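You operate a simulated robot arm through the tools that you are given. There is no shell and no other tool.

The job below is to be done with a simulated two-armed robot. You get a single attempt, and the scene is never put back.

TASK
Take the valve on the top of the tool chest and put it away on the brown-topped red bench. Turn the straightener dial to 10 mm. Fetch the red actuator and set it on the cream table. Put three of the modules from the top of the lift table on top of the white case. Take the grey metal block from the top of the white stand and put it on the cream table. Put one of the blue blocks from the top of the white counter on the top of the supply damper. Fetch the foam block from the top of the white counter and set it on the blue panel there. Fetch the caps box and set it on the lower shelf of the red rack. Take the seals box and put it on top of the cream box. Put the orange corner cap from the white bench on the shelf under the grey bench and the white corner cap on the grey bench. Open the lid of the test box. Any order will do. Set down upright: module, foam block, corner cap.
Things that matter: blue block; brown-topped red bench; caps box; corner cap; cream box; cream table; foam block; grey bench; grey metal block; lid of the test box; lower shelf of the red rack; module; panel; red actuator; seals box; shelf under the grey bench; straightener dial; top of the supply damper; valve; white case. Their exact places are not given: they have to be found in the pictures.

Only the result counts: the job must be done as asked and must still hold three seconds after the hand-in. Knocking over, shifting, dropping, spilling or breaking anything else fails it. Lids that push on must go on centred and level and be pressed home; caps that screw on are set level and turned clockwise until they are tight.

THE ROBOT
Two 7-joint arms with two-finger parallel grippers on one trunk, on a base that drives. Base frame: it is fixed to the floor where the robot stands at the start and does not move with it; the origin is under the middle of the robot, x ahead of it, y to its left, z up; the surface under the hand at the start is at about z = 0.92. Units: m, degrees, N and s.
The left shoulder is at the start at [0.05, 0.209, 1.246], the right one opposite. With the tool pointing down near the work surface each hand reaches from about 0.26 to 0.92 m from the robot's upright axis, wherever it stands, measured 20 degrees to its own side. Places, roughly: blue block (7x5x3 cm) [-7.5, 8.2, 0.4]; blue block (7x5x8 cm) [-7.5, 8.6, 0.4]; brown-topped red bench [-8, 5.3, 0.8]; caps box [-7.75, 7.5, 0.75]; corner cap [-7.75, 6.75, 0.75]; cream box [-7.75, 7.25, 0.75]; cream table [0.5, 9.9, 0.8]; foam block (5x11x9 cm) [-7.7, 8.2, 0.4]; grey bench [-8.3, 8.5, 0.8]; grey metal block [-1.5, 9.25, 0.75]; lid of the test box [-6.6, 1.6, 0.9]; lower shelf of the red rack [-8.1, 4, 1.1]; module [-1.5, 8.25, 0.5]; panel [-7.5, 8, 0.5]; red actuator [0.25, 6.25, 0.25]; seals box [-7.75, 7, 0.75]; shelf under the grey bench [-8.3, 8.5, 0.3]; straightener dial [0.2, 4.4, 0.8]; top of the supply damper (76x20 cm) [-5.12, 5.98, 0.52]; valve (5x5x4 cm) [0.8, -0.1, 0.9]; white case (16x15x13 cm) [-1.5, 8, 0.5]. Payload 4.4 kg a hand.
The TCP of each hand is the grasp point between the finger pads, 0.023 m short of the fingertips. In the tool frame z runs along the fingers and y along their closing line. The gripper opens to 0.094 m. The fingers are 0.038 m wide and 0.01 m thick; the gripper's body (0.054 by 0.096 m) begins 0.039 m behind the TCP.
Orientation is told as [roll, pitch, yaw] about the base's x, y, z axes, in that order, counted from this pose: with the fingers straight down and closing along the base's y, the tool's x points along the base's -x, its y along +y and its z along -z.

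THE INTERFACE
- The arms move only by the tool apply_moves. It takes "left_steps", "right_steps" or both (then of equal length, played together; a hand with none holds still); each is a list of rows, each a list of 3 entries, a list of its own where there are three numbers: the finger opening in m, from 0 to 0.094, then the shift along the tool's x, y, z in m, then the turn, a rotation vector about the tool's x, y, z in degrees. In form: [[gripper, [dx, dy, dz], [wx, wy, wz]], ...]. A call has 1 to 20 rows; each row shifts and turns the commanded pose from where the row before left it, along the tool's axes as they then stand. Rows are played at 5 a second. More than 0.05 m and 8.6 degrees between two rows, or a gripper value outside its range, and nothing of the call is played. A pose out of reach is approached as far as the arm can. The call stops where the force on the tool passes 40 N (or 10 N more than at its start, if that is more) or the arm is blocked; 0.2 s more then pass. The fingers move at their own pace (about 0.108 m/s each) and stop on an object; they squeeze with about 23 N. The grip force told is the motor's: it shows also when the fingers shut on nothing. Time passes only in rows, and 0.2 s behind the last, so rows that do not move let the fingers close. It gives the time, the measured TCP pose, the force on the tool (base axes), the opening and the grip force at its end, in the units of the frame above (readings bear some noise), with the torque about the TCP (base axes, N m) and any sound that the robot's microphone picked up.
- Cameras (640 x 400 px; columns grow to the right, rows downward): "scene" is now at [0.1732, 0.0001, 1.4331]; the picture's right is [-0.04, -1.00, 0.00], its down [-0.40, 0.02, -0.92] and it looks along [0.92, -0.04, -0.40] (base axes); focal length 260 px, centre (320, 200). "left" rides on the left gripper at [0.086, -0.016, -0.074] in its tool frame; the picture's right is [0.18, 0.98, 0.00], its down [-0.58, 0.11, -0.81] and it looks along [-0.79, 0.15, 0.59] (tool axes); focal length 243 px, centre (320, 200). "right" rides on the right gripper at [0.086, 0.016, -0.074] in its tool frame; the picture's right is [-0.18, 0.98, 0.00], its down [-0.58, -0.11, -0.81] and it looks along [-0.79, -0.15, 0.59] (tool axes); focal length 243 px, centre (320, 200).
- snapshot(camera): a new picture of that camera. The clock stands still meanwhile.
- raise_lower(by): slides the trunk up (or, below 0, down) by that many m; the arms and the scene camera ride with it, the base frame stays. It gives what a move gives, with no picture.
- steer(legs): drives the robot by 1 to 6 legs, each [ahead, left, turn to the left] in m, m and degrees, along the robot's own axes; the way and the turn of a leg run together, so that a leg with both is an arc; at most 1.5 m and 180 degrees a leg. The arms and the cameras ride along, it lands a little off, and it stops where it bumps. It gives what a move gives.
- head_to(pan, tilt): turns the head with the scene camera to pan (to the left, within 80 degrees either way) and tilt (down, from -29 to 69), counted from straight ahead of the robot. It gives what a move gives.
- locate(camera, pixels): for up to 12 pixels [column, row] of the newest picture of that camera ("zoom" is the newest enlarged one), the place [x, y, z] in the base frame of the surface seen there, good to about 0.002 m, but the place of the scene camera against the robot may be out by one fixed shift of up to 0.018 m in any direction. The clock stands still meanwhile.
- zoom(camera, box): a new picture of the part [left, top, right, bottom] of that camera's present view, enlarged. The clock stands still meanwhile.
- close_job(): hands the job in; it is judged then, once.

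Unless the task says otherwise, let go and move clear before handing in.

The tools are called after "Emit:" by a JSON object that holds its "api" and its "payload". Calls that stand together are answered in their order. apply_moves: Moves the arms, as the interface text tells. Its arguments: {"type":"object","properties":{"left_steps":{"type":"array","items":{"type":"array"}},"right_steps":{"type":"array","items":{"type":"array"}}},"required":[]} The other tools are called the same way: raise_lower (by) slides the trunk up or down; steer (legs) drives the base; head_to (pan, tilt) turns the head that bears the scene camera; snapshot (camera) takes a picture; locate (camera, pixels) gives the place of the surface under pixels of a picture; zoom (camera, box) takes an enlarged picture of a part of a camera's view; close_job () hands the job in.

At the start:

```text
clock: 0.0
left_eef_pos: [0.5839, 0.1838, 1.1542]
left_orientation: [0.0, 0.0, -0.1]
left_wrist_force: [0.5, -0.2, 0.1]
left_torque: [-0.02, 0.03, 0.01]
left_opening: 0.0941
left_grip_force: 0.0
right_eef_pos: [0.552, -0.2867, 1.1977]
right_orientation: [-0.1, -0.1, 0.1]
right_wrist_force: [-0.5, 0.0, 0.6]
right_torque: [0.0, -0.02, 0.0]
right_opening: 0.0941
right_grip_force: 0.2
trunk travel left (down, up): [-0.325, 0.238]
robot x, y, heading: [-0.0003, -0.0002, 0.0]
head pan, tilt: [-2.3, 23.5]
```

scene: 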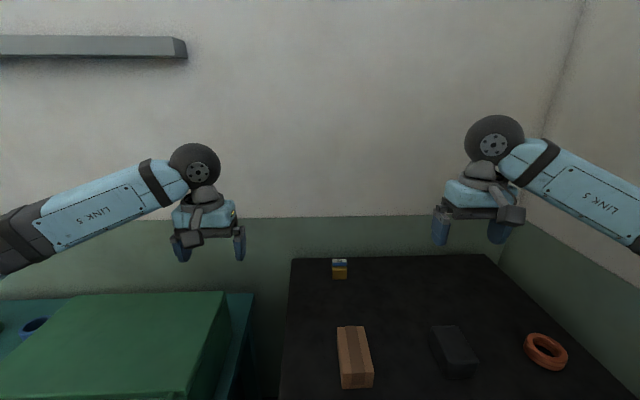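
right: 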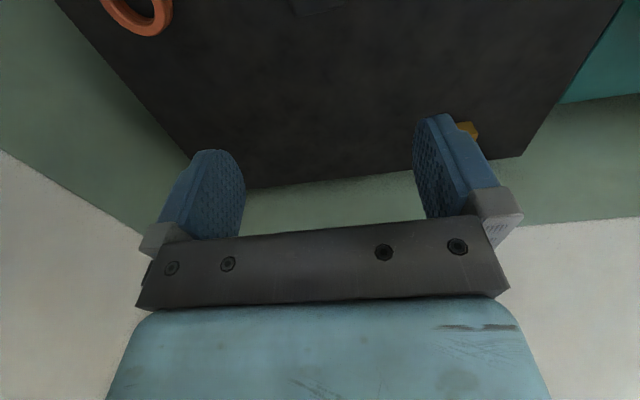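
left: 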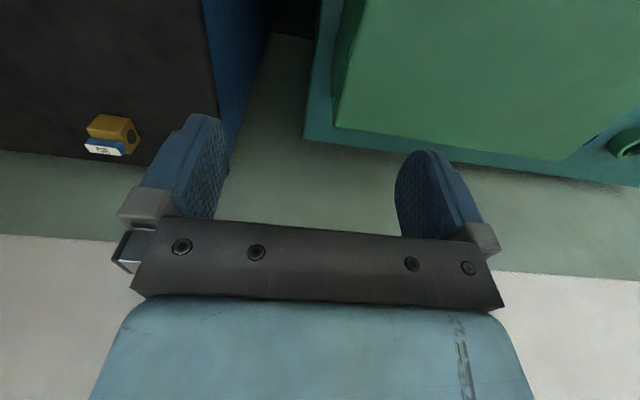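

The scene picture shows a dark tool chest top with a small yellow-and-blue item at about (340,268), which is probably the valve, plus a brown block, a dark block and an orange ring. I'll zoom in and locate it.

Emit:
{"api": "zoom", "payload": {"camera": "scene", "box": [280, 230, 440, 330]}}

Emit:
{"api": "locate", "payload": {"camera": "scene", "pixels": [[340, 262], [340, 272], [355, 330], [355, 350], [455, 350], [545, 350], [310, 350], [420, 300], [150, 330], [295, 260], [485, 258]]}}

```text
4.00 times, centred on (360, 280) of scene
```

zoom: 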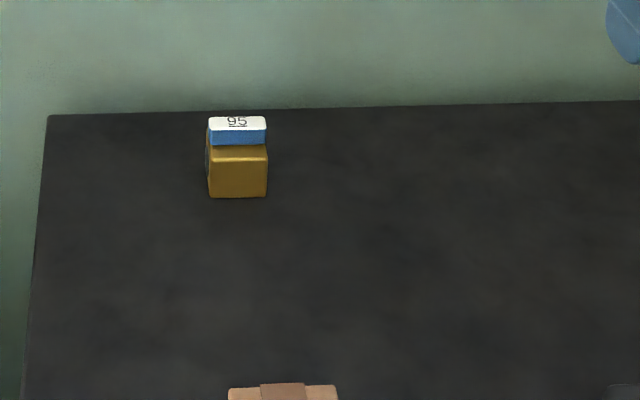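

```text
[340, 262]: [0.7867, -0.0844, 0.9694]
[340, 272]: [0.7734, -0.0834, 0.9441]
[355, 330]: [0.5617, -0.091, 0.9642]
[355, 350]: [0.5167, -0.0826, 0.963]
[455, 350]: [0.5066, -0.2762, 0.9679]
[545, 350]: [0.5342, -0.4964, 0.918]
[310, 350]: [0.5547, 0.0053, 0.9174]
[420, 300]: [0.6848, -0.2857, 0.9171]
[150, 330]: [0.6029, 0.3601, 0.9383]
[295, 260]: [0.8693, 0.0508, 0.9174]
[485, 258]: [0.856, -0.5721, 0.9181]
```

The valve is the brass body with a blue handle near [0.79,-0.083]. I'll locate the same features through the wrist cameras to find the scene camera's shift.

Emit:
{"api": "locate", "payload": {"camera": "left", "pixels": [[104, 148], [110, 122], [90, 148], [118, 150], [201, 8], [160, 100], [130, 135]]}}

Emit:
{"api": "zoom", "payload": {"camera": "left", "box": [60, 90, 220, 190]}}

Emit:
{"api": "locate", "payload": {"camera": "right", "pixels": [[300, 100], [520, 155], [250, 185]]}}

Emit:
{"api": "locate", "payload": {"camera": "scene", "pixels": [[340, 259], [334, 268], [346, 268], [340, 278], [400, 258], [340, 265]]}}

```text
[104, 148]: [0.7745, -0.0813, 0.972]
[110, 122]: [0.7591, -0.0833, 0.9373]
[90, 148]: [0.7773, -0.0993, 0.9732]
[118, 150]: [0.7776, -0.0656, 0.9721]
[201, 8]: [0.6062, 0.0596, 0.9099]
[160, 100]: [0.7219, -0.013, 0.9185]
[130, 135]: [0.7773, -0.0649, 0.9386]
```

```text
4.00 times, centred on (140, 140) of left
```

zoom: 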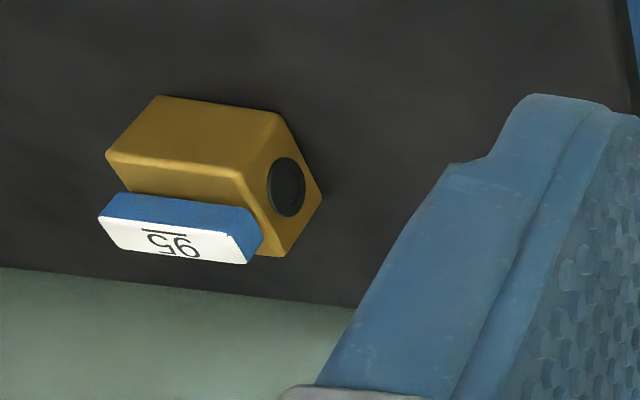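

```text
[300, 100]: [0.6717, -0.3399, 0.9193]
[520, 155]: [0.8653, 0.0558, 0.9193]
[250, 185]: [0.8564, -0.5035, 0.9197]
```

```text
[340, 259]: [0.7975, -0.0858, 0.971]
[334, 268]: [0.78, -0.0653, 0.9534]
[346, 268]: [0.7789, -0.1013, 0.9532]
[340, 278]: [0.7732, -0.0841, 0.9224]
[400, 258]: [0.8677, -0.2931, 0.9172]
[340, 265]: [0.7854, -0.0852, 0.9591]
```

The wrist view (zoom) shows the valve's brass body with a black port on its +y side and a blue handle on top. I'll locate its corners more precisely in the zoomed picture.

Emit:
{"api": "locate", "payload": {"camera": "zoom", "pixels": [[120, 160], [110, 150], [240, 165], [160, 100], [270, 115], [318, 198], [275, 250], [105, 215], [245, 260], [250, 210], [150, 195], [287, 187]]}}

```text
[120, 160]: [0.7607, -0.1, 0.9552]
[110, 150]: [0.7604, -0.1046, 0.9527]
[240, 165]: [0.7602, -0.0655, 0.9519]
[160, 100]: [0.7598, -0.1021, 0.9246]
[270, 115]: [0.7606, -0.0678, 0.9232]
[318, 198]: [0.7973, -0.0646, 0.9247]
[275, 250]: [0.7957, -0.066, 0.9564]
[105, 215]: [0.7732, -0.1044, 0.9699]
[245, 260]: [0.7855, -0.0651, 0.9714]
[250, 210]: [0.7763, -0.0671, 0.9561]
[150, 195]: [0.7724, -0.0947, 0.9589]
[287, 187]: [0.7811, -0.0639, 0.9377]
```

The body spans x 0.760–0.798, y −0.105 to −0.065, and the handle tops out at z 0.972. I'll bring the right hand above it.

Emit:
{"api": "apply_moves", "payload": {"right_steps": [[0.094, [-0.0284, 0.0252, 0.0185], [0, 0, 0]], [0.094, [-0.0284, 0.0252, 0.0185], [0, 0, 0]], [0.094, [-0.0284, 0.0252, 0.0185], [0, 0, 0]], [0.094, [-0.0284, 0.0252, 0.0185], [0, 0, 0]], [0.094, [-0.0284, 0.0252, 0.0185], [0, 0, 0]], [0.094, [-0.0284, 0.0252, 0.0185], [0, 0, 0]], [0.094, [-0.0284, 0.0252, 0.0185], [0, 0, 0]], [0.094, [-0.0284, 0.0252, 0.0185], [0, 0, 0]]]}}

Emit:
{"api": "snapshot", "payload": {"camera": "right"}}

```text
clock: 1.8
left_eef_pos: [0.5849, 0.1856, 1.1513]
left_orientation: [0.0, -0.1, 0.0]
left_wrist_force: [-0.5, 0.3, -0.2]
left_torque: [-0.01, 0.01, -0.05]
left_opening: 0.094
left_grip_force: 0.1
right_eef_pos: [0.7789, -0.0832, 1.0498]
right_orientation: [0.0, 0.1, 0.0]
right_wrist_force: [-0.3, -0.1, -0.6]
right_torque: [0.03, -0.01, 0.02]
right_opening: 0.0939
right_grip_force: 0.2
trunk travel left (down, up): [-0.325, 0.238]
robot x, y, heading: [0.0013, -0.0037, -0.1]
head pan, tilt: [-2.3, 23.5]
```

```text
taken
```

right: 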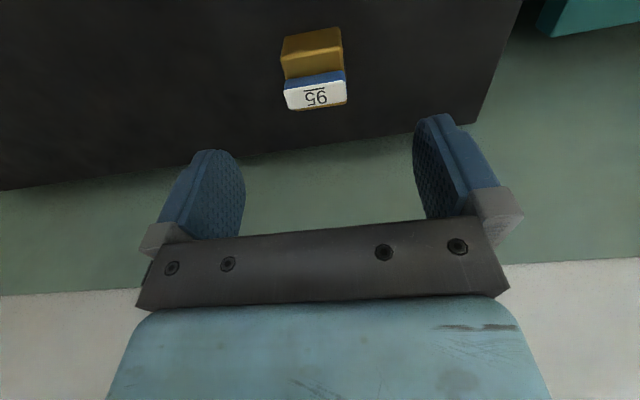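

The right camera shows the handle at (315,93), between the fingers. I'll check its place with this camera.

Emit:
{"api": "locate", "payload": {"camera": "right", "pixels": [[287, 94], [345, 90], [315, 95], [290, 84], [284, 60], [342, 50]]}}

```text
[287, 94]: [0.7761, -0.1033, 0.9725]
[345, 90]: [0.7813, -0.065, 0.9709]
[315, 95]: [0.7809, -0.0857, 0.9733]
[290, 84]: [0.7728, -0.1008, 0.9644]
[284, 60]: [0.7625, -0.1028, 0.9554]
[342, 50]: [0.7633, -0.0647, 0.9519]
```

The centre is about [0.780,−0.084], so the hand is aligned. I'll go down and grip.

Emit:
{"api": "apply_moves", "payload": {"right_steps": [[0.094, [0, 0, 0.035], [0, 0, 0]], [0.094, [0, 0, 0.035], [0, 0, 0]], [0.094, [0, 0, 0.033], [0, 0, 0]], [0.094, [0, 0, 0], [0, 0, 0]], [0.0, [0, 0, 0], [0, 0, 0]], [0.0, [0, 0, 0], [0, 0, 0]], [0.0, [0, 0, 0], [0, 0, 0]]]}}

```text
clock: 3.4
left_eef_pos: [0.5843, 0.183, 1.1525]
left_orientation: [0.0, 0.1, 0.0]
left_wrist_force: [0.2, 0.0, -0.4]
left_torque: [0.03, 0.04, 0.0]
left_opening: 0.094
left_grip_force: 0.1
right_eef_pos: [0.7781, -0.0842, 0.9474]
right_orientation: [0.1, 0.0, 0.1]
right_wrist_force: [-1.4, -1.2, 0.0]
right_torque: [0.04, -0.06, -0.03]
right_opening: 0.0419
right_grip_force: 23.0
trunk travel left (down, up): [-0.325, 0.238]
robot x, y, heading: [0.0005, -0.0005, 0.1]
head pan, tilt: [-2.3, 23.5]
```

The valve is gripped (opening 0.042, 23 N). I'll lift it and tuck the arm closer to the robot.

Emit:
{"api": "apply_moves", "payload": {"right_steps": [[0.0, [0, 0, -0.04], [0, 0, 0]], [0.0, [0, 0, -0.045], [0, 0, 0]], [0.0, [0, 0, -0.045], [0, 0, 0]], [0.0, [0, 0, -0.045], [0, 0, 0]], [0.0, [0, 0, -0.045], [0, 0, 0]], [0.0, [0.04, -0.022, 0], [0, 0, 0]], [0.0, [0.04, -0.022, 0], [0, 0, 0]], [0.0, [0.04, -0.022, 0], [0, 0, 0]], [0.0, [0.04, -0.022, 0], [0, 0, 0]], [0.0, [0.04, -0.022, 0], [0, 0, 0]], [0.0, [0.04, -0.022, 0], [0, 0, 0]], [0.0, [0.04, -0.022, 0], [0, 0, 0]], [0.0, [0.04, -0.022, 0], [0, 0, 0]], [0.0, [0.04, -0.022, 0], [0, 0, 0]]]}}

Emit:
{"api": "head_to", "payload": {"pan": 70, "tilt": 15}}

Emit:
{"api": "snapshot", "payload": {"camera": "scene"}}

```text
clock: 6.4
left_eef_pos: [0.5864, 0.1944, 1.1502]
left_orientation: [-0.5, 0.1, 0.2]
left_wrist_force: [0.1, -0.2, 0.0]
left_torque: [0.0, -0.03, 0.04]
left_opening: 0.0941
left_grip_force: 0.1
right_eef_pos: [0.4238, -0.2714, 1.1682]
right_orientation: [-0.5, 0.1, 0.5]
right_wrist_force: [-0.5, 0.0, -4.0]
right_torque: [-0.01, 0.01, 0.03]
right_opening: 0.0417
right_grip_force: 23.1
trunk travel left (down, up): [-0.325, 0.238]
robot x, y, heading: [0.0001, 0.0047, 0.4]
head pan, tilt: [-2.3, 23.5]
```

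```text
clock: 7.8
left_eef_pos: [0.5876, 0.1922, 1.1482]
left_orientation: [-0.6, 0.3, 0.0]
left_wrist_force: [0.0, 0.7, -0.1]
left_torque: [0.02, -0.01, 0.02]
left_opening: 0.0937
left_grip_force: 0.0
right_eef_pos: [0.4253, -0.2721, 1.1661]
right_orientation: [-0.5, 0.3, 0.3]
right_wrist_force: [-0.6, -0.4, -3.8]
right_torque: [0.0, 0.02, 0.0]
right_opening: 0.0419
right_grip_force: 23.2
trunk travel left (down, up): [-0.325, 0.238]
robot x, y, heading: [0.0007, -0.0012, -0.2]
head pan, tilt: [70.0, 15.0]
```

```text
taken
```

scene: 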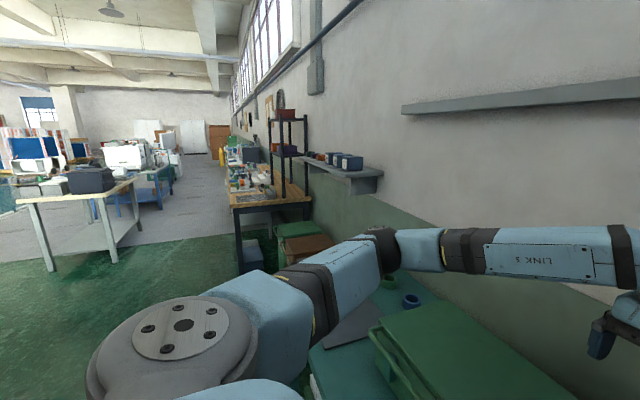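

The picture shows a workshop that stretches away to the left (+y), with benches along the wall. I'll tuck the left arm, then turn the robot left and look.

Emit:
{"api": "apply_moves", "payload": {"left_steps": [[0.094, [0.04, 0.015, 0], [0, 0, 0]], [0.094, [0.04, 0.015, 0], [0, 0, 0]], [0.094, [0.04, 0.015, 0], [0, 0, 0]], [0.094, [0.04, 0.015, 0], [0, 0, 0]]]}}

Emit:
{"api": "head_to", "payload": {"pan": 80, "tilt": 40}}

Emit:
{"api": "snapshot", "payload": {"camera": "scene"}}

Emit:
{"api": "head_to", "payload": {"pan": -80, "tilt": 25}}

Emit:
{"api": "snapshot", "payload": {"camera": "scene"}}

```text
clock: 8.8
left_eef_pos: [0.4257, 0.2529, 1.1493]
left_orientation: [-0.6, 0.2, 0.1]
left_wrist_force: [0.1, -0.1, -0.3]
left_torque: [0.01, -0.01, 0.01]
left_opening: 0.0941
left_grip_force: 0.0
right_eef_pos: [0.4252, -0.271, 1.1668]
right_orientation: [-0.5, 0.3, 0.3]
right_wrist_force: [0.2, 1.2, -4.1]
right_torque: [-0.02, 0.0, -0.03]
right_opening: 0.0418
right_grip_force: 22.6
trunk travel left (down, up): [-0.325, 0.238]
robot x, y, heading: [-0.0007, -0.0, -0.0]
head pan, tilt: [70.0, 15.0]
```

```text
clock: 9.7
left_eef_pos: [0.4269, 0.2505, 1.1487]
left_orientation: [-0.4, 0.3, 0.1]
left_wrist_force: [0.0, 1.0, 0.8]
left_torque: [-0.02, -0.01, -0.02]
left_opening: 0.0939
left_grip_force: 0.0
right_eef_pos: [0.4246, -0.2717, 1.1672]
right_orientation: [-0.5, 0.4, 0.2]
right_wrist_force: [0.5, 0.2, -3.8]
right_torque: [0.0, 0.01, -0.01]
right_opening: 0.0419
right_grip_force: 23.0
trunk travel left (down, up): [-0.325, 0.238]
robot x, y, heading: [0.0006, -0.0018, -0.2]
head pan, tilt: [80.0, 40.0]
```

```text
taken
```

scene: 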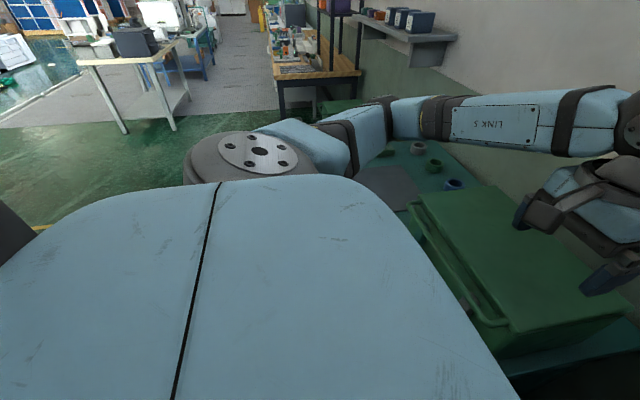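

```text
clock: 12.2
left_eef_pos: [0.426, 0.2522, 1.1496]
left_orientation: [-0.7, 0.1, 0.0]
left_wrist_force: [0.3, -0.2, 0.4]
left_torque: [-0.01, 0.02, 0.01]
left_opening: 0.0941
left_grip_force: 0.0
right_eef_pos: [0.4247, -0.2717, 1.1667]
right_orientation: [-0.5, 0.2, 0.2]
right_wrist_force: [-0.9, -0.4, -4.9]
right_torque: [0.02, 0.04, 0.0]
right_opening: 0.042
right_grip_force: 22.8
trunk travel left (down, up): [-0.325, 0.238]
robot x, y, heading: [0.0027, -0.0016, -0.1]
head pan, tilt: [-80.0, 25.0]
```

```text
taken
```

scene: 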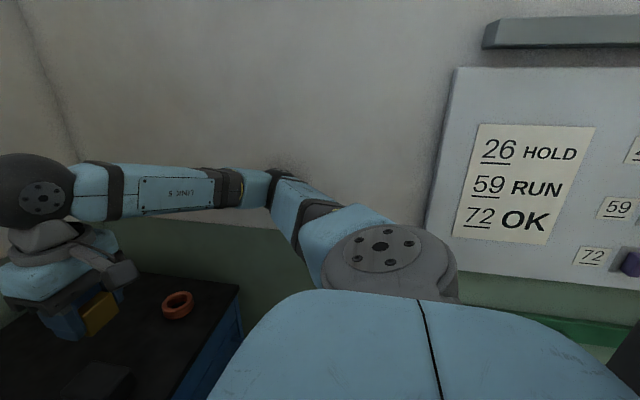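

The right side shows a wall with a sign board. I'll locate the wall and floor around the robot before I back out.

Emit:
{"api": "locate", "payload": {"camera": "scene", "pixels": [[250, 60], [450, 200], [580, 100], [620, 260], [620, 340], [575, 335], [200, 360], [625, 300]]}}

Emit:
{"api": "head_to", "payload": {"pan": 80, "tilt": 30}}

Emit:
{"api": "snapshot", "payload": {"camera": "scene"}}

Emit:
{"api": "locate", "payload": {"camera": "scene", "pixels": [[30, 200], [100, 200], [200, 160], [20, 270], [60, 230], [170, 185], [260, 120], [300, 160], [120, 185], [5, 150], [85, 110], [270, 60]]}}

```text
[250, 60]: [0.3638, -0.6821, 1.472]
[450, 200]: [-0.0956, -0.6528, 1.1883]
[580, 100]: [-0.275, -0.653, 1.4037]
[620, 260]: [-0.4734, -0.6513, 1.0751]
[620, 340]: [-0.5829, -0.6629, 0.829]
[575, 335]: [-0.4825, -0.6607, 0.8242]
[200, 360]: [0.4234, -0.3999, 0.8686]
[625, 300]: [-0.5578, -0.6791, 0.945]
```

```text
clock: 14.7
left_eef_pos: [0.4268, 0.251, 1.1491]
left_orientation: [-0.6, 0.2, 0.0]
left_wrist_force: [-0.1, -0.4, 1.4]
left_torque: [0.02, 0.01, -0.01]
left_opening: 0.094
left_grip_force: 0.1
right_eef_pos: [0.425, -0.2708, 1.167]
right_orientation: [-0.4, 0.2, 0.2]
right_wrist_force: [0.8, 0.1, -4.2]
right_torque: [-0.02, 0.03, -0.01]
right_opening: 0.0417
right_grip_force: 22.9
trunk travel left (down, up): [-0.325, 0.238]
robot x, y, heading: [0.0039, 0.0013, -0.3]
head pan, tilt: [80.0, 30.0]
```

```text
taken
```

scene: 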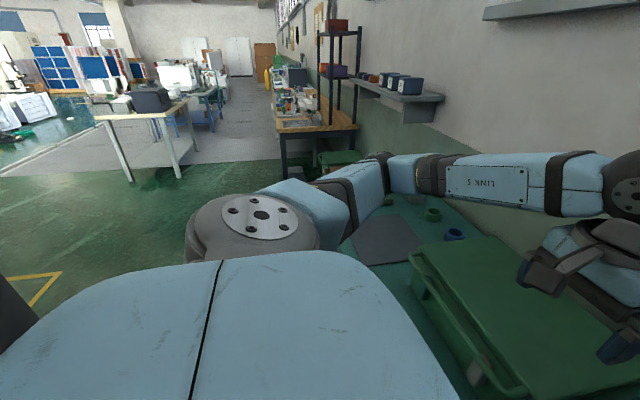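

```text
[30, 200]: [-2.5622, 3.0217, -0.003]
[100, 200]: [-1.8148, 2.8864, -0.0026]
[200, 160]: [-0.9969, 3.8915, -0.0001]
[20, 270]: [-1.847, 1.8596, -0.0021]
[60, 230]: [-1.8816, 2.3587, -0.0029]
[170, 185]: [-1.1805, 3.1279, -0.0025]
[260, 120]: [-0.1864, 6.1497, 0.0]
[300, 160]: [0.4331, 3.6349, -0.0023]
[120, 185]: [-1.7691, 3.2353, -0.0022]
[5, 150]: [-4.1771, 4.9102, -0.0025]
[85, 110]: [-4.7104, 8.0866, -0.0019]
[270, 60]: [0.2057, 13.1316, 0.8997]
```

The floor to the left and rear-left is open as far as I can see. I'll turn left in place a bit and look behind.

Emit:
{"api": "steer", "payload": {"legs": [[0, 0, 45]]}}

Emit:
{"api": "snapshot", "payload": {"camera": "scene"}}

```text
clock: 17.1
left_eef_pos: [0.1256, 0.4697, 1.1526]
left_orientation: [0.1, 0.1, 45.1]
left_wrist_force: [-0.3, 0.3, 0.5]
left_torque: [-0.02, 0.01, -0.02]
left_opening: 0.0942
left_grip_force: 0.1
right_eef_pos: [0.4962, 0.0992, 1.1664]
right_orientation: [-0.1, -0.1, 45.1]
right_wrist_force: [0.4, -0.3, -5.1]
right_torque: [0.02, 0.01, 0.02]
right_opening: 0.0418
right_grip_force: 23.0
trunk travel left (down, up): [-0.325, 0.238]
robot x, y, heading: [0.0005, 0.0055, 45.5]
head pan, tilt: [80.0, 30.0]
```

```text
taken
```

scene: 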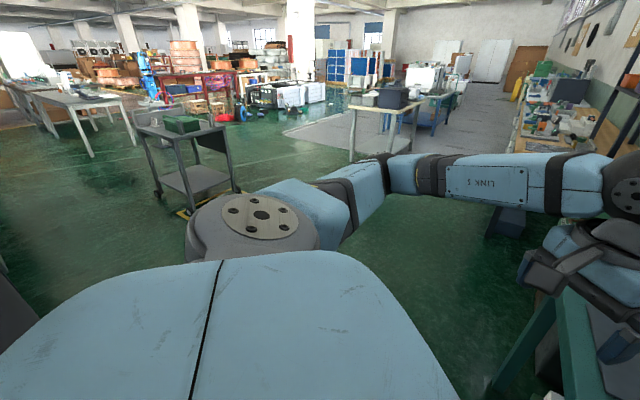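

The workshop is large and the floor is open. A cart stands to the left at (185,160). I'll turn on to heading 90° and look ahead.

Emit:
{"api": "steer", "payload": {"legs": [[0, 0, 45]]}}

Emit:
{"api": "snapshot", "payload": {"camera": "scene"}}

Emit:
{"api": "head_to", "payload": {"pan": 0, "tilt": 25}}

Emit:
{"api": "snapshot", "payload": {"camera": "scene"}}

```text
clock: 19.6
left_eef_pos: [-0.2513, 0.4176, 1.1538]
left_orientation: [0.0, 0.0, 91.2]
left_wrist_force: [0.0, 0.4, 0.1]
left_torque: [0.03, 0.01, 0.0]
left_opening: 0.094
left_grip_force: 0.1
right_eef_pos: [0.2728, 0.4263, 1.1654]
right_orientation: [0.0, 0.0, 91.2]
right_wrist_force: [-1.0, 0.1, -3.3]
right_torque: [-0.02, 0.0, 0.01]
right_opening: 0.0421
right_grip_force: 23.1
trunk travel left (down, up): [-0.325, 0.238]
robot x, y, heading: [0.0005, 0.0004, 91.3]
head pan, tilt: [80.0, 30.0]
```

```text
taken
```

scene: 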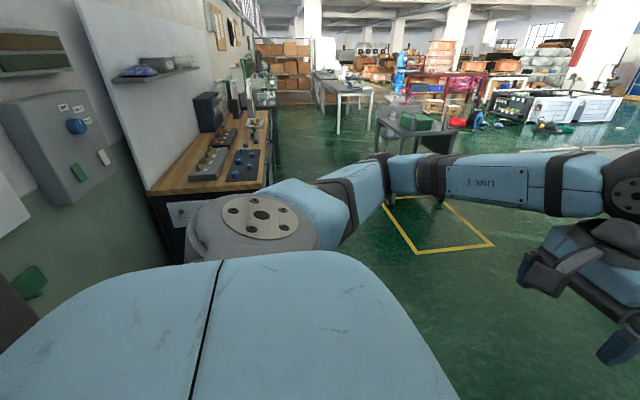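

```text
clock: 21.1
left_eef_pos: [-0.2512, 0.4167, 1.155]
left_orientation: [0.1, 0.0, 91.3]
left_wrist_force: [-0.2, -0.6, -0.6]
left_torque: [0.02, -0.01, -0.01]
left_opening: 0.0939
left_grip_force: 0.1
right_eef_pos: [0.2723, 0.4268, 1.167]
right_orientation: [0.0, -0.1, 91.2]
right_wrist_force: [0.1, -0.4, -4.6]
right_torque: [-0.04, 0.01, 0.01]
right_opening: 0.0417
right_grip_force: 23.3
trunk travel left (down, up): [-0.325, 0.238]
robot x, y, heading: [-0.0003, -0.0004, 91.3]
head pan, tilt: [0.0, 25.0]
```

```text
taken
```

scene: 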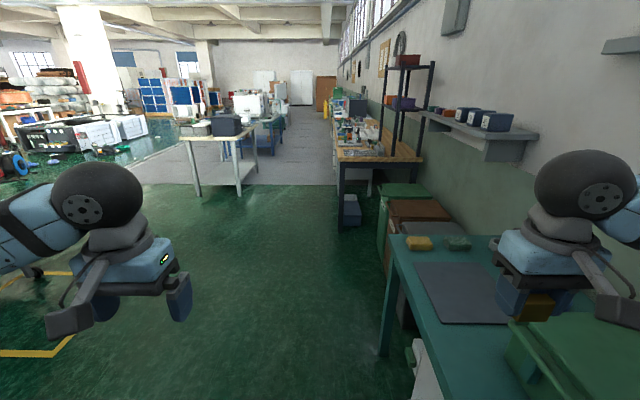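

Now I'm looking along +y: the wood-topped bench is ahead right (370,150) and a table ahead left (215,140). I'll locate the obstacles to plan the drive.

Emit:
{"api": "locate", "payload": {"camera": "scene", "pixels": [[198, 195], [240, 194], [257, 175], [180, 138], [250, 134], [338, 160], [340, 226], [378, 242], [385, 350], [390, 255], [352, 210], [285, 170]]}}

Emit:
{"api": "zoom", "payload": {"camera": "scene", "box": [300, 60, 460, 260]}}

Emit:
{"api": "zoom", "payload": {"camera": "scene", "box": [140, 80, 340, 205]}}

```text
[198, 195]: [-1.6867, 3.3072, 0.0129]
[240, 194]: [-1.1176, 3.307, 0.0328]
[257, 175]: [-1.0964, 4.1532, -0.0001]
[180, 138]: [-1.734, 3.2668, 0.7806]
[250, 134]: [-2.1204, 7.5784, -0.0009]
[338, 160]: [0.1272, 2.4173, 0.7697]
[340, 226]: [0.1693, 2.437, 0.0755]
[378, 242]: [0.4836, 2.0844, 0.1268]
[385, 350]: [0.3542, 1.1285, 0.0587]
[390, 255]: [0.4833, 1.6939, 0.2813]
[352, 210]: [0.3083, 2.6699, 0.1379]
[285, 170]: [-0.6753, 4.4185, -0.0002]
```

```text
2.00 times, centred on (380, 160) of scene
```

zoom: 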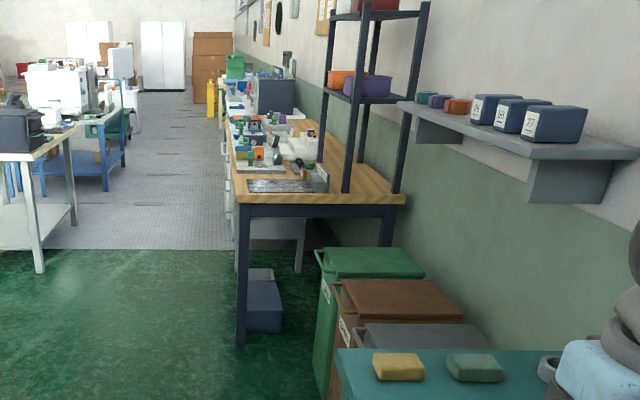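

```text
3.20 times, centred on (240, 142) of scene
```

zoom: 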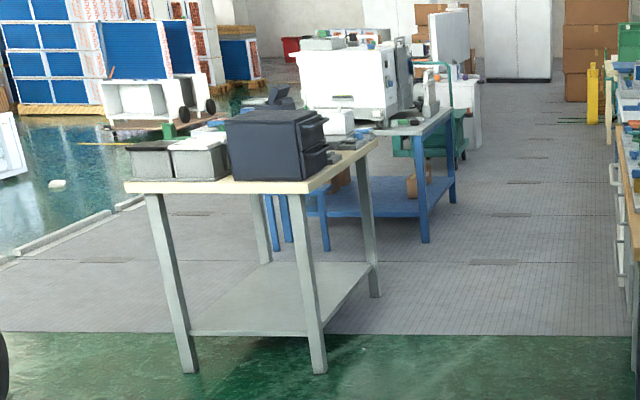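

The aisle between the table (x −1.73 to −1.1) and the wood bench (x ≥ 0.13) is clear. I'll drive up to about [-0.5, 2.9] and look.

Emit:
{"api": "steer", "payload": {"legs": [[1.5, 0.45, -1.3], [1.3, 0, 0]]}}

Emit:
{"api": "snapshot", "payload": {"camera": "scene"}}

```text
refused: leg 1 is longer than a leg can be; nothing moved
```

```text
taken
```

scene: 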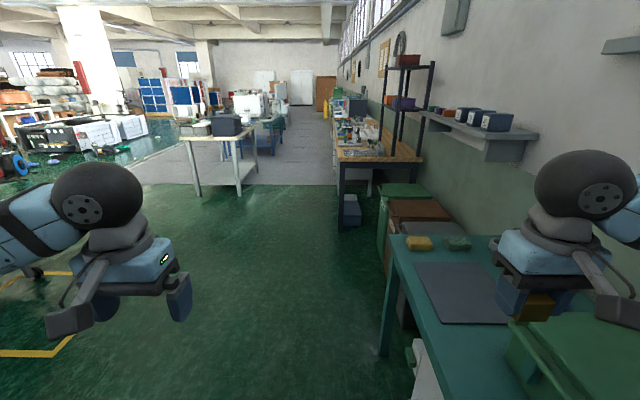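

The leg was too long, at over 1.5 m in total. I'll shorten it.

Emit:
{"api": "steer", "payload": {"legs": [[1.35, 0.45, -1.3], [1.45, 0, 0]]}}

Emit:
{"api": "snapshot", "payload": {"camera": "scene"}}

```text
clock: 35.0
left_eef_pos: [-0.7395, 3.1984, 1.1531]
left_orientation: [-0.1, 0.0, 92.1]
left_wrist_force: [0.2, -0.8, 0.2]
left_torque: [0.0, 0.01, -0.04]
left_opening: 0.0939
left_grip_force: 0.0
right_eef_pos: [-0.2152, 3.2167, 1.1668]
right_orientation: [0.0, 0.0, 92.1]
right_wrist_force: [0.6, 0.3, -3.9]
right_torque: [-0.05, 0.03, -0.01]
right_opening: 0.0419
right_grip_force: 22.8
trunk travel left (down, up): [-0.325, 0.238]
robot x, y, heading: [-0.4829, 2.7823, 92.1]
head pan, tilt: [0.0, 25.0]
```

```text
taken
```

scene: 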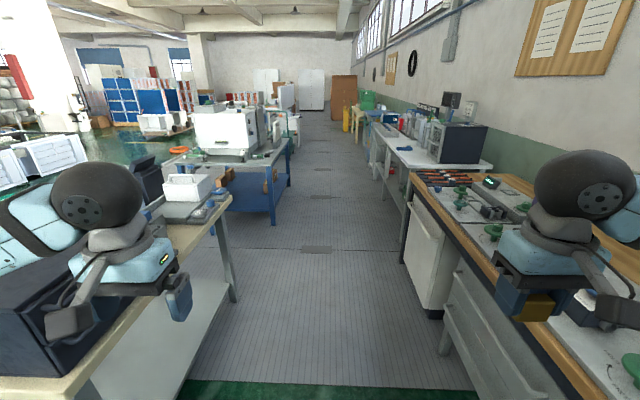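

I'm in the aisle. The bench on the right holds several devices, and I'll zoom in for the straightener.

Emit:
{"api": "zoom", "payload": {"camera": "scene", "box": [380, 130, 600, 270]}}

Emit:
{"api": "locate", "payload": {"camera": "scene", "pixels": [[440, 180], [480, 195], [455, 205], [490, 235], [420, 190], [412, 172], [400, 165], [435, 310], [440, 350], [230, 300], [290, 165], [275, 222]]}}

```text
2.86 times, centred on (490, 200) of scene
```

zoom: 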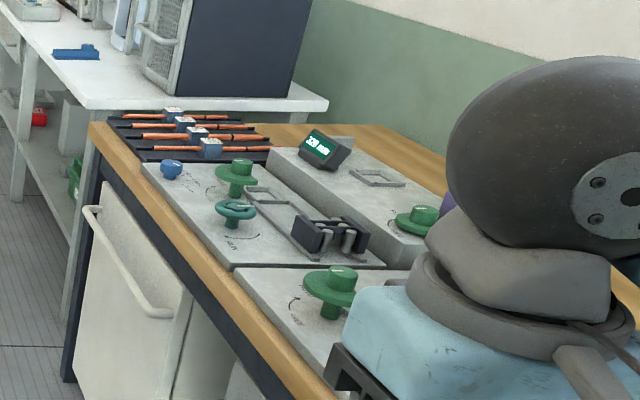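

```text
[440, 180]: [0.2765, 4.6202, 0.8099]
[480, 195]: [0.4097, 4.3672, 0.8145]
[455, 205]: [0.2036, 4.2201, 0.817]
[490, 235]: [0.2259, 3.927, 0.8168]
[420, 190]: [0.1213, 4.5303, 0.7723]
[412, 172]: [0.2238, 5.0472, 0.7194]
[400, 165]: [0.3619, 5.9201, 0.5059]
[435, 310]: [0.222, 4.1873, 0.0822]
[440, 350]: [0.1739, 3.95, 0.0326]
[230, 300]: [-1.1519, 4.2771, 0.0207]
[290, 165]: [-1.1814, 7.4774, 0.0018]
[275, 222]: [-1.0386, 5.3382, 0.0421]
```

Several dials sit around [0.2, 4.2–4.6]. I'll drive ahead 1.5 m, face the bench, and look down.

Emit:
{"api": "steer", "payload": {"legs": [[1.45, -0.02, -2]]}}

Emit:
{"api": "head_to", "payload": {"pan": -75, "tilt": 35}}

Emit:
{"api": "snapshot", "payload": {"camera": "scene"}}

```text
clock: 42.1
left_eef_pos: [-0.7648, 4.6339, 1.1539]
left_orientation: [0.0, 0.0, 91.7]
left_wrist_force: [0.3, -0.1, 0.5]
left_torque: [0.01, -0.01, 0.01]
left_opening: 0.094
left_grip_force: 0.1
right_eef_pos: [-0.2409, 4.6477, 1.1661]
right_orientation: [0.0, 0.0, 91.8]
right_wrist_force: [0.3, 0.2, -3.9]
right_torque: [-0.02, 0.0, -0.01]
right_opening: 0.0419
right_grip_force: 22.6
trunk travel left (down, up): [-0.325, 0.238]
robot x, y, heading: [-0.5095, 4.2204, 91.9]
head pan, tilt: [0.0, 25.0]
```

```text
clock: 43.6
left_eef_pos: [-0.7652, 4.6351, 1.1531]
left_orientation: [0.1, 0.0, 91.6]
left_wrist_force: [0.0, 0.2, 0.5]
left_torque: [0.0, -0.02, -0.03]
left_opening: 0.0941
left_grip_force: 0.1
right_eef_pos: [-0.24, 4.6483, 1.1652]
right_orientation: [0.0, 0.0, 91.8]
right_wrist_force: [0.1, 0.5, -3.8]
right_torque: [-0.05, -0.01, 0.01]
right_opening: 0.0419
right_grip_force: 23.4
trunk travel left (down, up): [-0.325, 0.238]
robot x, y, heading: [-0.5117, 4.2167, 92.1]
head pan, tilt: [-75.0, 35.0]
```

```text
taken
```

scene: 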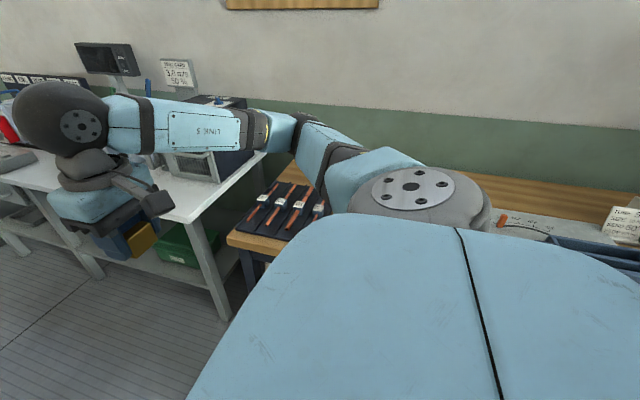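

My own shoulder blocks the view. I'll turn right to face the bench.

Emit:
{"api": "steer", "payload": {"legs": [[0, 0, -92]]}}

Emit:
{"api": "head_to", "payload": {"pan": 0, "tilt": 35}}

Emit:
{"api": "snapshot", "payload": {"camera": "scene"}}

```text
clock: 47.8
left_eef_pos: [-0.0912, 4.4713, 1.1536]
left_orientation: [-0.1, -0.1, 1.3]
left_wrist_force: [0.1, 0.4, -0.5]
left_torque: [0.0, -0.01, 0.01]
left_opening: 0.0939
left_grip_force: 0.1
right_eef_pos: [-0.0816, 3.9472, 1.1651]
right_orientation: [0.1, 0.0, 1.3]
right_wrist_force: [-0.1, 0.6, -3.6]
right_torque: [0.02, 0.03, 0.04]
right_opening: 0.0419
right_grip_force: 22.8
trunk travel left (down, up): [-0.325, 0.238]
robot x, y, heading: [-0.5112, 4.221, 0.9]
head pan, tilt: [-75.0, 35.0]
```

```text
clock: 49.3
left_eef_pos: [-0.093, 4.4716, 1.153]
left_orientation: [0.0, 0.0, 1.3]
left_wrist_force: [-0.8, 0.3, 0.1]
left_torque: [0.02, -0.01, -0.03]
left_opening: 0.0939
left_grip_force: 0.1
right_eef_pos: [-0.0813, 3.9477, 1.1664]
right_orientation: [0.0, 0.0, 1.4]
right_wrist_force: [0.1, -0.4, -3.8]
right_torque: [-0.02, 0.01, 0.0]
right_opening: 0.0418
right_grip_force: 22.7
trunk travel left (down, up): [-0.325, 0.238]
robot x, y, heading: [-0.5093, 4.2229, 1.2]
head pan, tilt: [0.0, 35.0]
```

```text
taken
```

scene: 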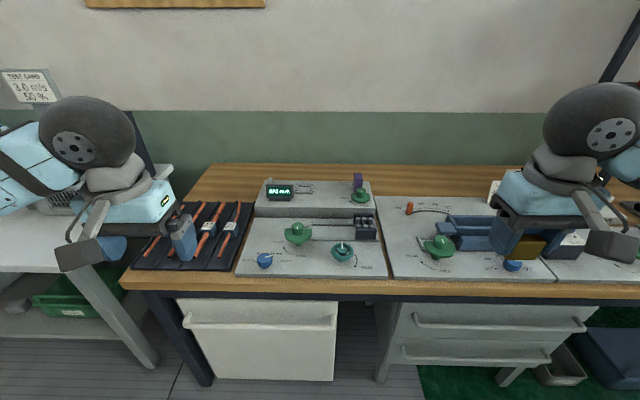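

Emit:
{"api": "zoom", "payload": {"camera": "scene", "box": [225, 170, 405, 285]}}

Emit:
{"api": "zoom", "payload": {"camera": "scene", "box": [380, 190, 560, 290]}}

Emit:
{"api": "locate", "payload": {"camera": "scene", "pixels": [[265, 258], [298, 230], [343, 250], [360, 193], [438, 244], [280, 190], [366, 230], [513, 264], [250, 285], [340, 300]]}}

```text
3.48 times, centred on (315, 228) of scene
```

zoom: 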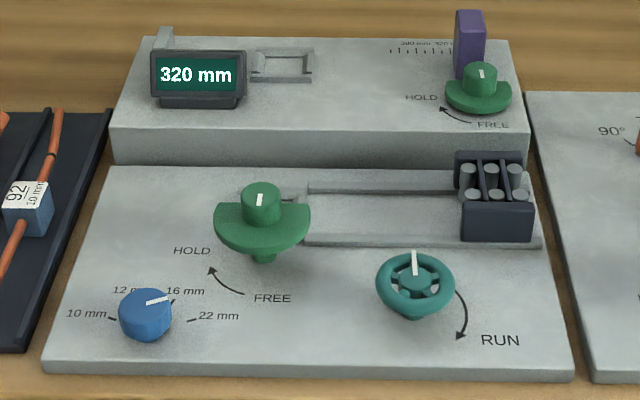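

```text
3.56 times, centred on (470, 240) of scene
```

zoom: 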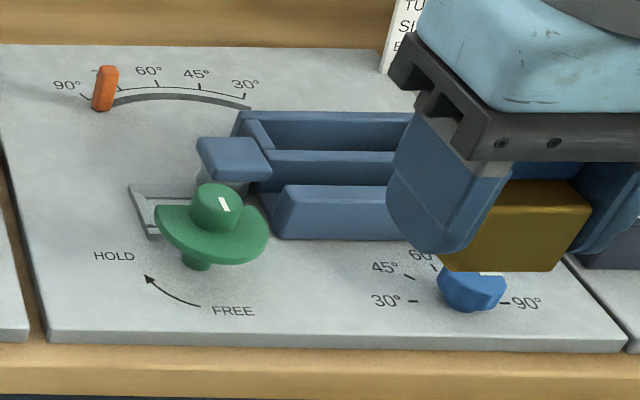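

```text
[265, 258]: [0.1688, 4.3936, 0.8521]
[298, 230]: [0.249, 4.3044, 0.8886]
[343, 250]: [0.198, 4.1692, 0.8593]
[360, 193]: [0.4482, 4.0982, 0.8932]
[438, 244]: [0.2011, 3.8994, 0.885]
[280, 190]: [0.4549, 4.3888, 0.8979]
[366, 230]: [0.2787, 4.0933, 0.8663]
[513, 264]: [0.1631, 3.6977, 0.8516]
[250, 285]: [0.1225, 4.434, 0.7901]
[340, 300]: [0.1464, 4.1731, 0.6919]
```

The straightener has a blue dial at [0.169,4.394], with 10 mm at the left tick and the pointer now near 16 mm. I'll bring the left hand above it to view it with the wrist camera.

Emit:
{"api": "apply_moves", "payload": {"left_steps": [[0.094, [-0.037, -0.0119, 0.02], [0, 0, 0]], [0.094, [-0.037, -0.0119, 0.02], [0, 0, 0]], [0.094, [-0.037, -0.0119, 0.02], [0, 0, 0]], [0.094, [-0.037, -0.0119, 0.02], [0, 0, 0]], [0.094, [-0.037, -0.0119, 0.02], [0, 0, 0]], [0.094, [-0.037, -0.0119, 0.02], [0, 0, 0]], [0.094, [-0.037, -0.0119, 0.02], [0, 0, 0]]]}}

Emit:
{"api": "snapshot", "payload": {"camera": "left"}}

```text
clock: 50.9
left_eef_pos: [0.172, 4.3928, 1.0118]
left_orientation: [0.1, 0.0, 1.3]
left_wrist_force: [1.0, -0.5, -0.8]
left_torque: [-0.01, 0.0, -0.01]
left_opening: 0.0938
left_grip_force: 0.1
right_eef_pos: [-0.0801, 3.9458, 1.165]
right_orientation: [0.0, 0.1, 1.4]
right_wrist_force: [0.0, 0.3, -3.7]
right_torque: [0.01, 0.05, 0.0]
right_opening: 0.0419
right_grip_force: 23.2
trunk travel left (down, up): [-0.325, 0.238]
robot x, y, heading: [-0.5094, 4.2161, 1.5]
head pan, tilt: [0.0, 35.0]
```

```text
taken
```

left: 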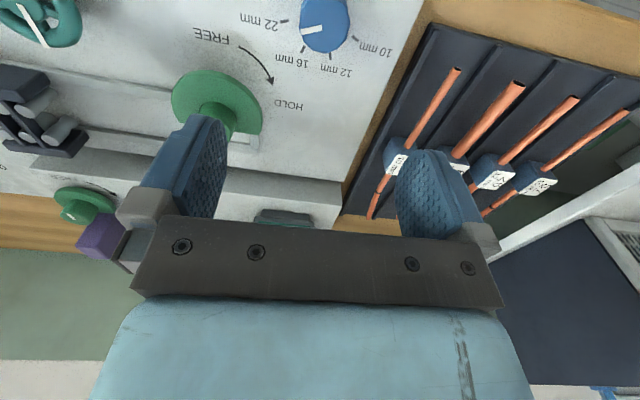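

The dial is at (325,20) in the wrist view. I'll zoom in to read the pointer and ticks.

Emit:
{"api": "zoom", "payload": {"camera": "left", "box": [240, 0, 400, 100]}}

Emit:
{"api": "locate", "payload": {"camera": "zoom", "pixels": [[250, 110], [330, 60], [290, 110], [340, 110], [460, 150], [360, 215], [250, 205], [190, 85], [430, 20], [245, 20], [310, 130], [400, 130]]}}

```text
4.00 times, centred on (320, 50) of left
```

zoom: 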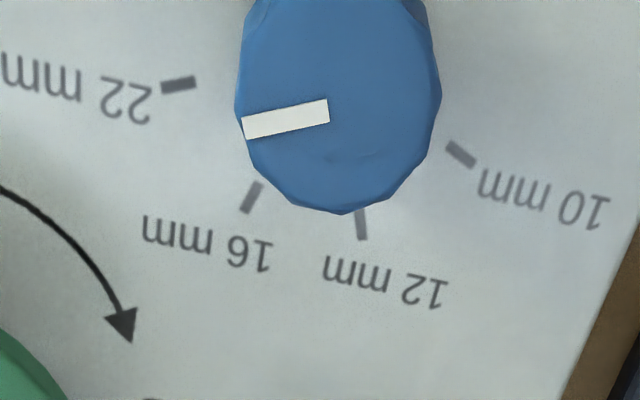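

```text
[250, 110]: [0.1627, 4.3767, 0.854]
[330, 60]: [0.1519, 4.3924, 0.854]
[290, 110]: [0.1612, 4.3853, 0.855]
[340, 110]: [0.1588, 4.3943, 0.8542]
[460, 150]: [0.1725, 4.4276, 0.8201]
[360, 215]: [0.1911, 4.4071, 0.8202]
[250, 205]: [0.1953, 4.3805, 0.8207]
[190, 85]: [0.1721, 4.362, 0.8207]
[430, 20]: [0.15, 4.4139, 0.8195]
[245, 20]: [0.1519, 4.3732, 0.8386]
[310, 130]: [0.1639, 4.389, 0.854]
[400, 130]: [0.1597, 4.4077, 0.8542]
```

The pointer (zoom (245,128)–(328,110)) points at the 22 mm tick. The ticks are 45° apart, so 10 mm needs about 135° counter-clockwise. I'll back the hand off a little to see the whole knob and find its centre.

Emit:
{"api": "apply_moves", "payload": {"left_steps": [[0.094, [0.03, 0, 0], [0, 0, 0]], [0.094, [0.03, 0, 0], [0, 0, 0]], [0.094, [0, 0, 0], [0, 0, 0]]]}}

Emit:
{"api": "zoom", "payload": {"camera": "left", "box": [240, 20, 400, 120]}}

```text
clock: 51.7
left_eef_pos: [0.1095, 4.3917, 1.0137]
left_orientation: [0.0, 0.0, 1.4]
left_wrist_force: [0.0, -0.5, 0.1]
left_torque: [0.01, 0.0, 0.02]
left_opening: 0.094
left_grip_force: 0.1
right_eef_pos: [-0.0814, 3.9467, 1.1666]
right_orientation: [0.0, 0.1, 1.4]
right_wrist_force: [0.3, -0.5, -3.7]
right_torque: [-0.03, 0.06, -0.01]
right_opening: 0.0419
right_grip_force: 22.8
trunk travel left (down, up): [-0.325, 0.238]
robot x, y, heading: [-0.5063, 4.2212, 1.7]
head pan, tilt: [0.0, 35.0]
```

```text
4.00 times, centred on (320, 70) of left
```

zoom: 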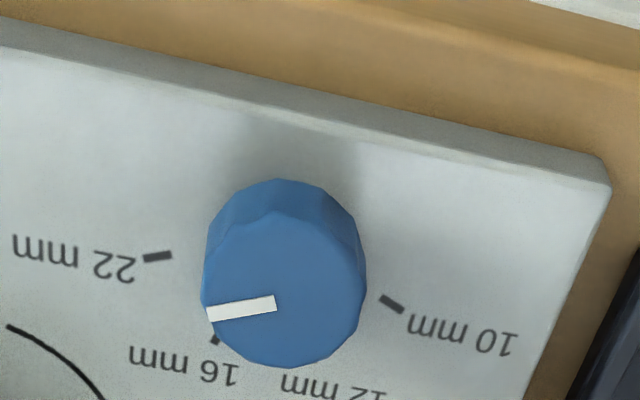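

The knob's top face is now fully visible, centred near (284,290). I'll locate its edges, the pointer and the ticks.

Emit:
{"api": "locate", "payload": {"camera": "zoom", "pixels": [[207, 296], [361, 285], [285, 218], [285, 363], [213, 314], [271, 304], [170, 256], [146, 259], [383, 297], [402, 310], [284, 290], [310, 230]]}}

```text
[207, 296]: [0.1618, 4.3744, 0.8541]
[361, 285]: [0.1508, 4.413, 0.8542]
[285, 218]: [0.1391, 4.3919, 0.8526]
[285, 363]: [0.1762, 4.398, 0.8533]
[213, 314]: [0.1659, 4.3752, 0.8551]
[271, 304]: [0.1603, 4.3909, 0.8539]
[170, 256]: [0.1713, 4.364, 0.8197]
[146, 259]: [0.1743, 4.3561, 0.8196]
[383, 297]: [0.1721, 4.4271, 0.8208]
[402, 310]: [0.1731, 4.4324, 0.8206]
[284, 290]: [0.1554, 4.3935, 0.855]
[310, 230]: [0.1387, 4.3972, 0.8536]
```

The knob centre is about [0.1575, 4.394], its diameter 0.039, and its top at z 0.854. The pointer is at −67° and 10 mm is at +67°. I'll position above it and pre-turn the hand 67° clockwise.

Emit:
{"api": "apply_moves", "payload": {"left_steps": [[0.07, [-0.024, 0.001, 0], [0, 0, 0]], [0.07, [-0.024, 0.001, 0], [0, 0, 0]], [0.07, [0, 0, 0], [0, 0, 8.5]], [0.07, [0, 0, 0], [0, 0, 8.5]], [0.07, [0, 0, 0], [0, 0, 8.5]], [0.07, [0, 0, 0], [0, 0, 8.5]], [0.07, [0, 0, 0], [0, 0, 8.5]], [0.07, [0, 0, 0], [0, 0, 8.5]], [0.07, [0, 0, 0], [0, 0, 8.5]], [0.07, [0, 0, 0], [0, 0, 8.5]], [0.07, [0, 0, 0], [0, 0, 0]]]}}

```text
clock: 54.1
left_eef_pos: [0.1551, 4.3955, 1.013]
left_orientation: [0.0, 0.0, -44.1]
left_wrist_force: [0.0, 0.3, 0.1]
left_torque: [0.04, 0.01, 0.01]
left_opening: 0.07
left_grip_force: 0.1
left hand out of reach, approached as far as the arm can: row 8, 9, 10
right_eef_pos: [-0.0814, 3.9476, 1.1665]
right_orientation: [0.0, 0.0, 1.4]
right_wrist_force: [0.1, -0.3, -4.1]
right_torque: [-0.01, 0.04, -0.02]
right_opening: 0.0418
right_grip_force: 22.7
trunk travel left (down, up): [-0.325, 0.238]
robot x, y, heading: [-0.5088, 4.2216, 1.3]
head pan, tilt: [0.0, 35.0]
```

Clockwise turning stopped at −44°. I'll test whether the commanded pose was clipped there.

Emit:
{"api": "apply_moves", "payload": {"left_steps": [[0.07, [0, 0, 0], [0, 0, -8]], [0.07, [0, 0, 0], [0, 0, 0]]]}}

```text
clock: 54.7
left_eef_pos: [0.1572, 4.3967, 1.0137]
left_orientation: [0.1, -0.1, -35.9]
left_wrist_force: [-0.1, 0.7, 1.4]
left_torque: [0.01, 0.01, -0.02]
left_opening: 0.0702
left_grip_force: 0.0
right_eef_pos: [-0.0815, 3.947, 1.1659]
right_orientation: [0.0, 0.0, 1.5]
right_wrist_force: [0.5, -0.6, -4.5]
right_torque: [-0.04, 0.0, -0.01]
right_opening: 0.0419
right_grip_force: 22.4
trunk travel left (down, up): [-0.325, 0.238]
robot x, y, heading: [-0.5092, 4.2163, 1.5]
head pan, tilt: [0.0, 35.0]
```

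The command is clipped to the reached pose and the yaw is now −36°. I'll descend around the knob and grip it.

Emit:
{"api": "apply_moves", "payload": {"left_steps": [[0.07, [0.001, -0.002, 0.04], [0, 0, 0]], [0.07, [0, 0, 0.04], [0, 0, 0]], [0.07, [0, 0, 0.04], [0, 0, 0]], [0.07, [0, 0, 0.038], [0, 0, 0]], [0.07, [0, 0, 0], [0, 0, 0]], [0.0, [0, 0, 0], [0, 0, 0]], [0.0, [0, 0, 0], [0, 0, 0]]]}}

```text
clock: 56.3
left_eef_pos: [0.1552, 4.3967, 0.8561]
left_orientation: [0.1, 0.0, -35.9]
left_wrist_force: [6.5, 7.3, 1.1]
left_torque: [0.49, -0.38, 0.05]
left_opening: 0.0414
left_grip_force: 44.8
right_eef_pos: [-0.0808, 3.9473, 1.1657]
right_orientation: [0.0, 0.1, 1.5]
right_wrist_force: [0.8, -0.5, -3.1]
right_torque: [-0.01, 0.03, -0.03]
right_opening: 0.0423
right_grip_force: 22.9
trunk travel left (down, up): [-0.325, 0.238]
robot x, y, heading: [-0.5083, 4.2197, 1.3]
head pan, tilt: [0.0, 35.0]
```

The knob is gripped (0.041). I'll turn it counter-clockwise by about 135°.

Emit:
{"api": "apply_moves", "payload": {"left_steps": [[0.0, [0, 0.001, 0], [0, 0, -8.4]], [0.0, [0, 0, 0], [0, 0, -8.4]], [0.0, [0, 0, 0], [0, 0, -8.4]], [0.0, [0, 0, 0], [0, 0, -8.4]], [0.0, [0, 0, 0], [0, 0, -8.4]], [0.0, [0, 0, 0], [0, 0, -8.4]], [0.0, [0, 0, 0], [0, 0, -8.4]], [0.0, [0, 0, 0], [0, 0, -8.4]], [0.0, [0, 0, 0], [0, 0, -8.4]], [0.0, [0, 0, 0], [0, 0, -8.4]], [0.0, [0, 0, 0], [0, 0, -8.4]], [0.0, [0, 0, 0], [0, 0, -8.4]], [0.0, [0, 0, 0], [0, 0, -8.4]], [0.0, [0, 0, 0], [0, 0, -8.4]], [0.0, [0, 0, 0], [0, 0, -8.4]], [0.0, [0, 0, 0], [0, 0, -8.4]]]}}

Emit:
{"api": "zoom", "payload": {"camera": "scene", "box": [225, 190, 325, 285]}}

```text
clock: 58.9
left_eef_pos: [0.1573, 4.3908, 0.8565]
left_orientation: [-0.2, 0.1, 60.3]
left_wrist_force: [5.8, -9.8, -2.6]
left_torque: [1.16, -0.29, -0.08]
left_opening: 0.0414
left_grip_force: 44.6
right_eef_pos: [-0.0806, 3.9459, 1.1653]
right_orientation: [-0.1, 0.2, 1.3]
right_wrist_force: [0.3, -0.8, -5.3]
right_torque: [-0.02, -0.02, 0.03]
right_opening: 0.042
right_grip_force: 22.6
trunk travel left (down, up): [-0.325, 0.238]
robot x, y, heading: [-0.5092, 4.2184, 1.2]
head pan, tilt: [0.0, 35.0]
stopped in row 12 (left hand): the force on the tool passed its limit at 41 N (the readings are from after the stop); the commanded pose is now the measured one
```

```text
4.21 times, centred on (275, 238) of scene
```

zoom: 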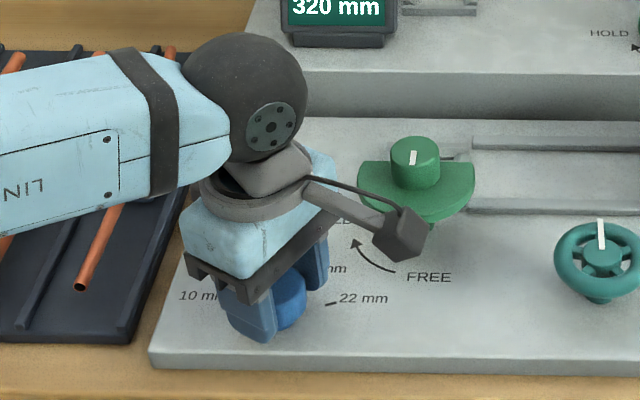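

It turned about 96° before stopping on force. I'll let go, rise and check the pointer.

Emit:
{"api": "apply_moves", "payload": {"left_steps": [[0.07, [0, 0, 0], [0, 0, 0]], [0.07, [0, 0, 0], [0, 0, 0]], [0.07, [0, 0, -0.03], [0, 0, 0]], [0.07, [0, 0, -0.04], [0, 0, 0]], [0.07, [0, 0, -0.04], [0, 0, 0]], [0.07, [0, 0, -0.04], [0, 0, 0]], [0.07, [0, 0, 0], [0, 0, 8.5]], [0.07, [0, 0, 0], [0, 0, 8.5]], [0.07, [0, 0, 0], [0, 0, 8.5]], [0.07, [0, 0, 0], [0, 0, 8.5]], [0.07, [0, 0, 0], [0, 0, 8.5]], [0.07, [0, 0, 0], [0, 0, 8.5]], [0.07, [0, 0, 0], [0, 0, 8.5]], [0.07, [0.04, 0, 0], [0, 0, 0]], [0.07, [0.01, 0, 0], [0, 0, 0]], [0.07, [0, 0, 0], [0, 0, 0]]]}}

Emit:
{"api": "zoom", "payload": {"camera": "left", "box": [240, 0, 400, 100]}}

```text
clock: 62.2
left_eef_pos: [0.1047, 4.391, 1.0042]
left_orientation: [-0.2, -0.2, 1.0]
left_wrist_force: [2.1, 0.4, 0.4]
left_torque: [0.01, 0.03, -0.03]
left_opening: 0.07
left_grip_force: 0.1
right_eef_pos: [-0.0804, 3.9465, 1.1667]
right_orientation: [0.0, 0.0, 1.3]
right_wrist_force: [-0.3, -0.5, -3.0]
right_torque: [0.03, 0.02, 0.0]
right_opening: 0.042
right_grip_force: 22.6
trunk travel left (down, up): [-0.325, 0.238]
robot x, y, heading: [-0.508, 4.2188, 1.3]
head pan, tilt: [0.0, 35.0]
```

```text
4.00 times, centred on (320, 50) of left
```

zoom: 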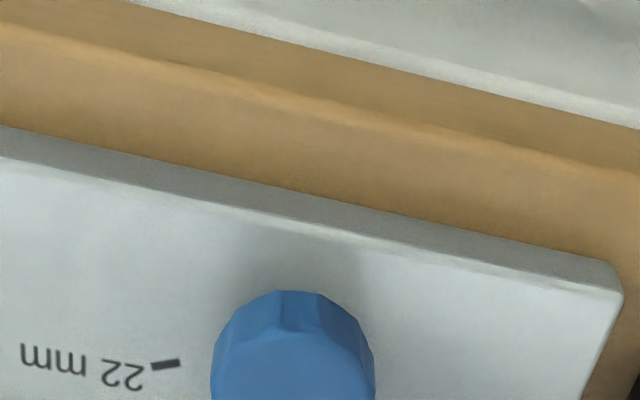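

Emit:
{"api": "zoom", "payload": {"camera": "left", "box": [240, 50, 400, 150]}}

Emit:
{"api": "locate", "payload": {"camera": "zoom", "pixels": [[213, 195], [370, 180], [290, 105], [292, 265], [292, 185]]}}

```text
4.00 times, centred on (320, 100) of left
```

zoom: 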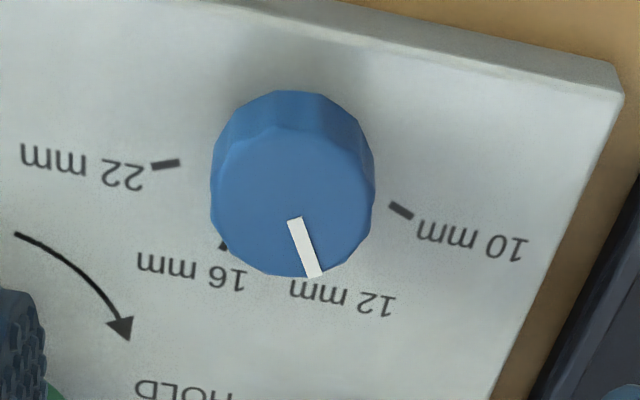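

```text
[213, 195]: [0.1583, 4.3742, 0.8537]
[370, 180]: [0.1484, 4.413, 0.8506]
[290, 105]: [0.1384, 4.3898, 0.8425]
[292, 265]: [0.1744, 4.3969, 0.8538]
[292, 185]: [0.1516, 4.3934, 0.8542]
```

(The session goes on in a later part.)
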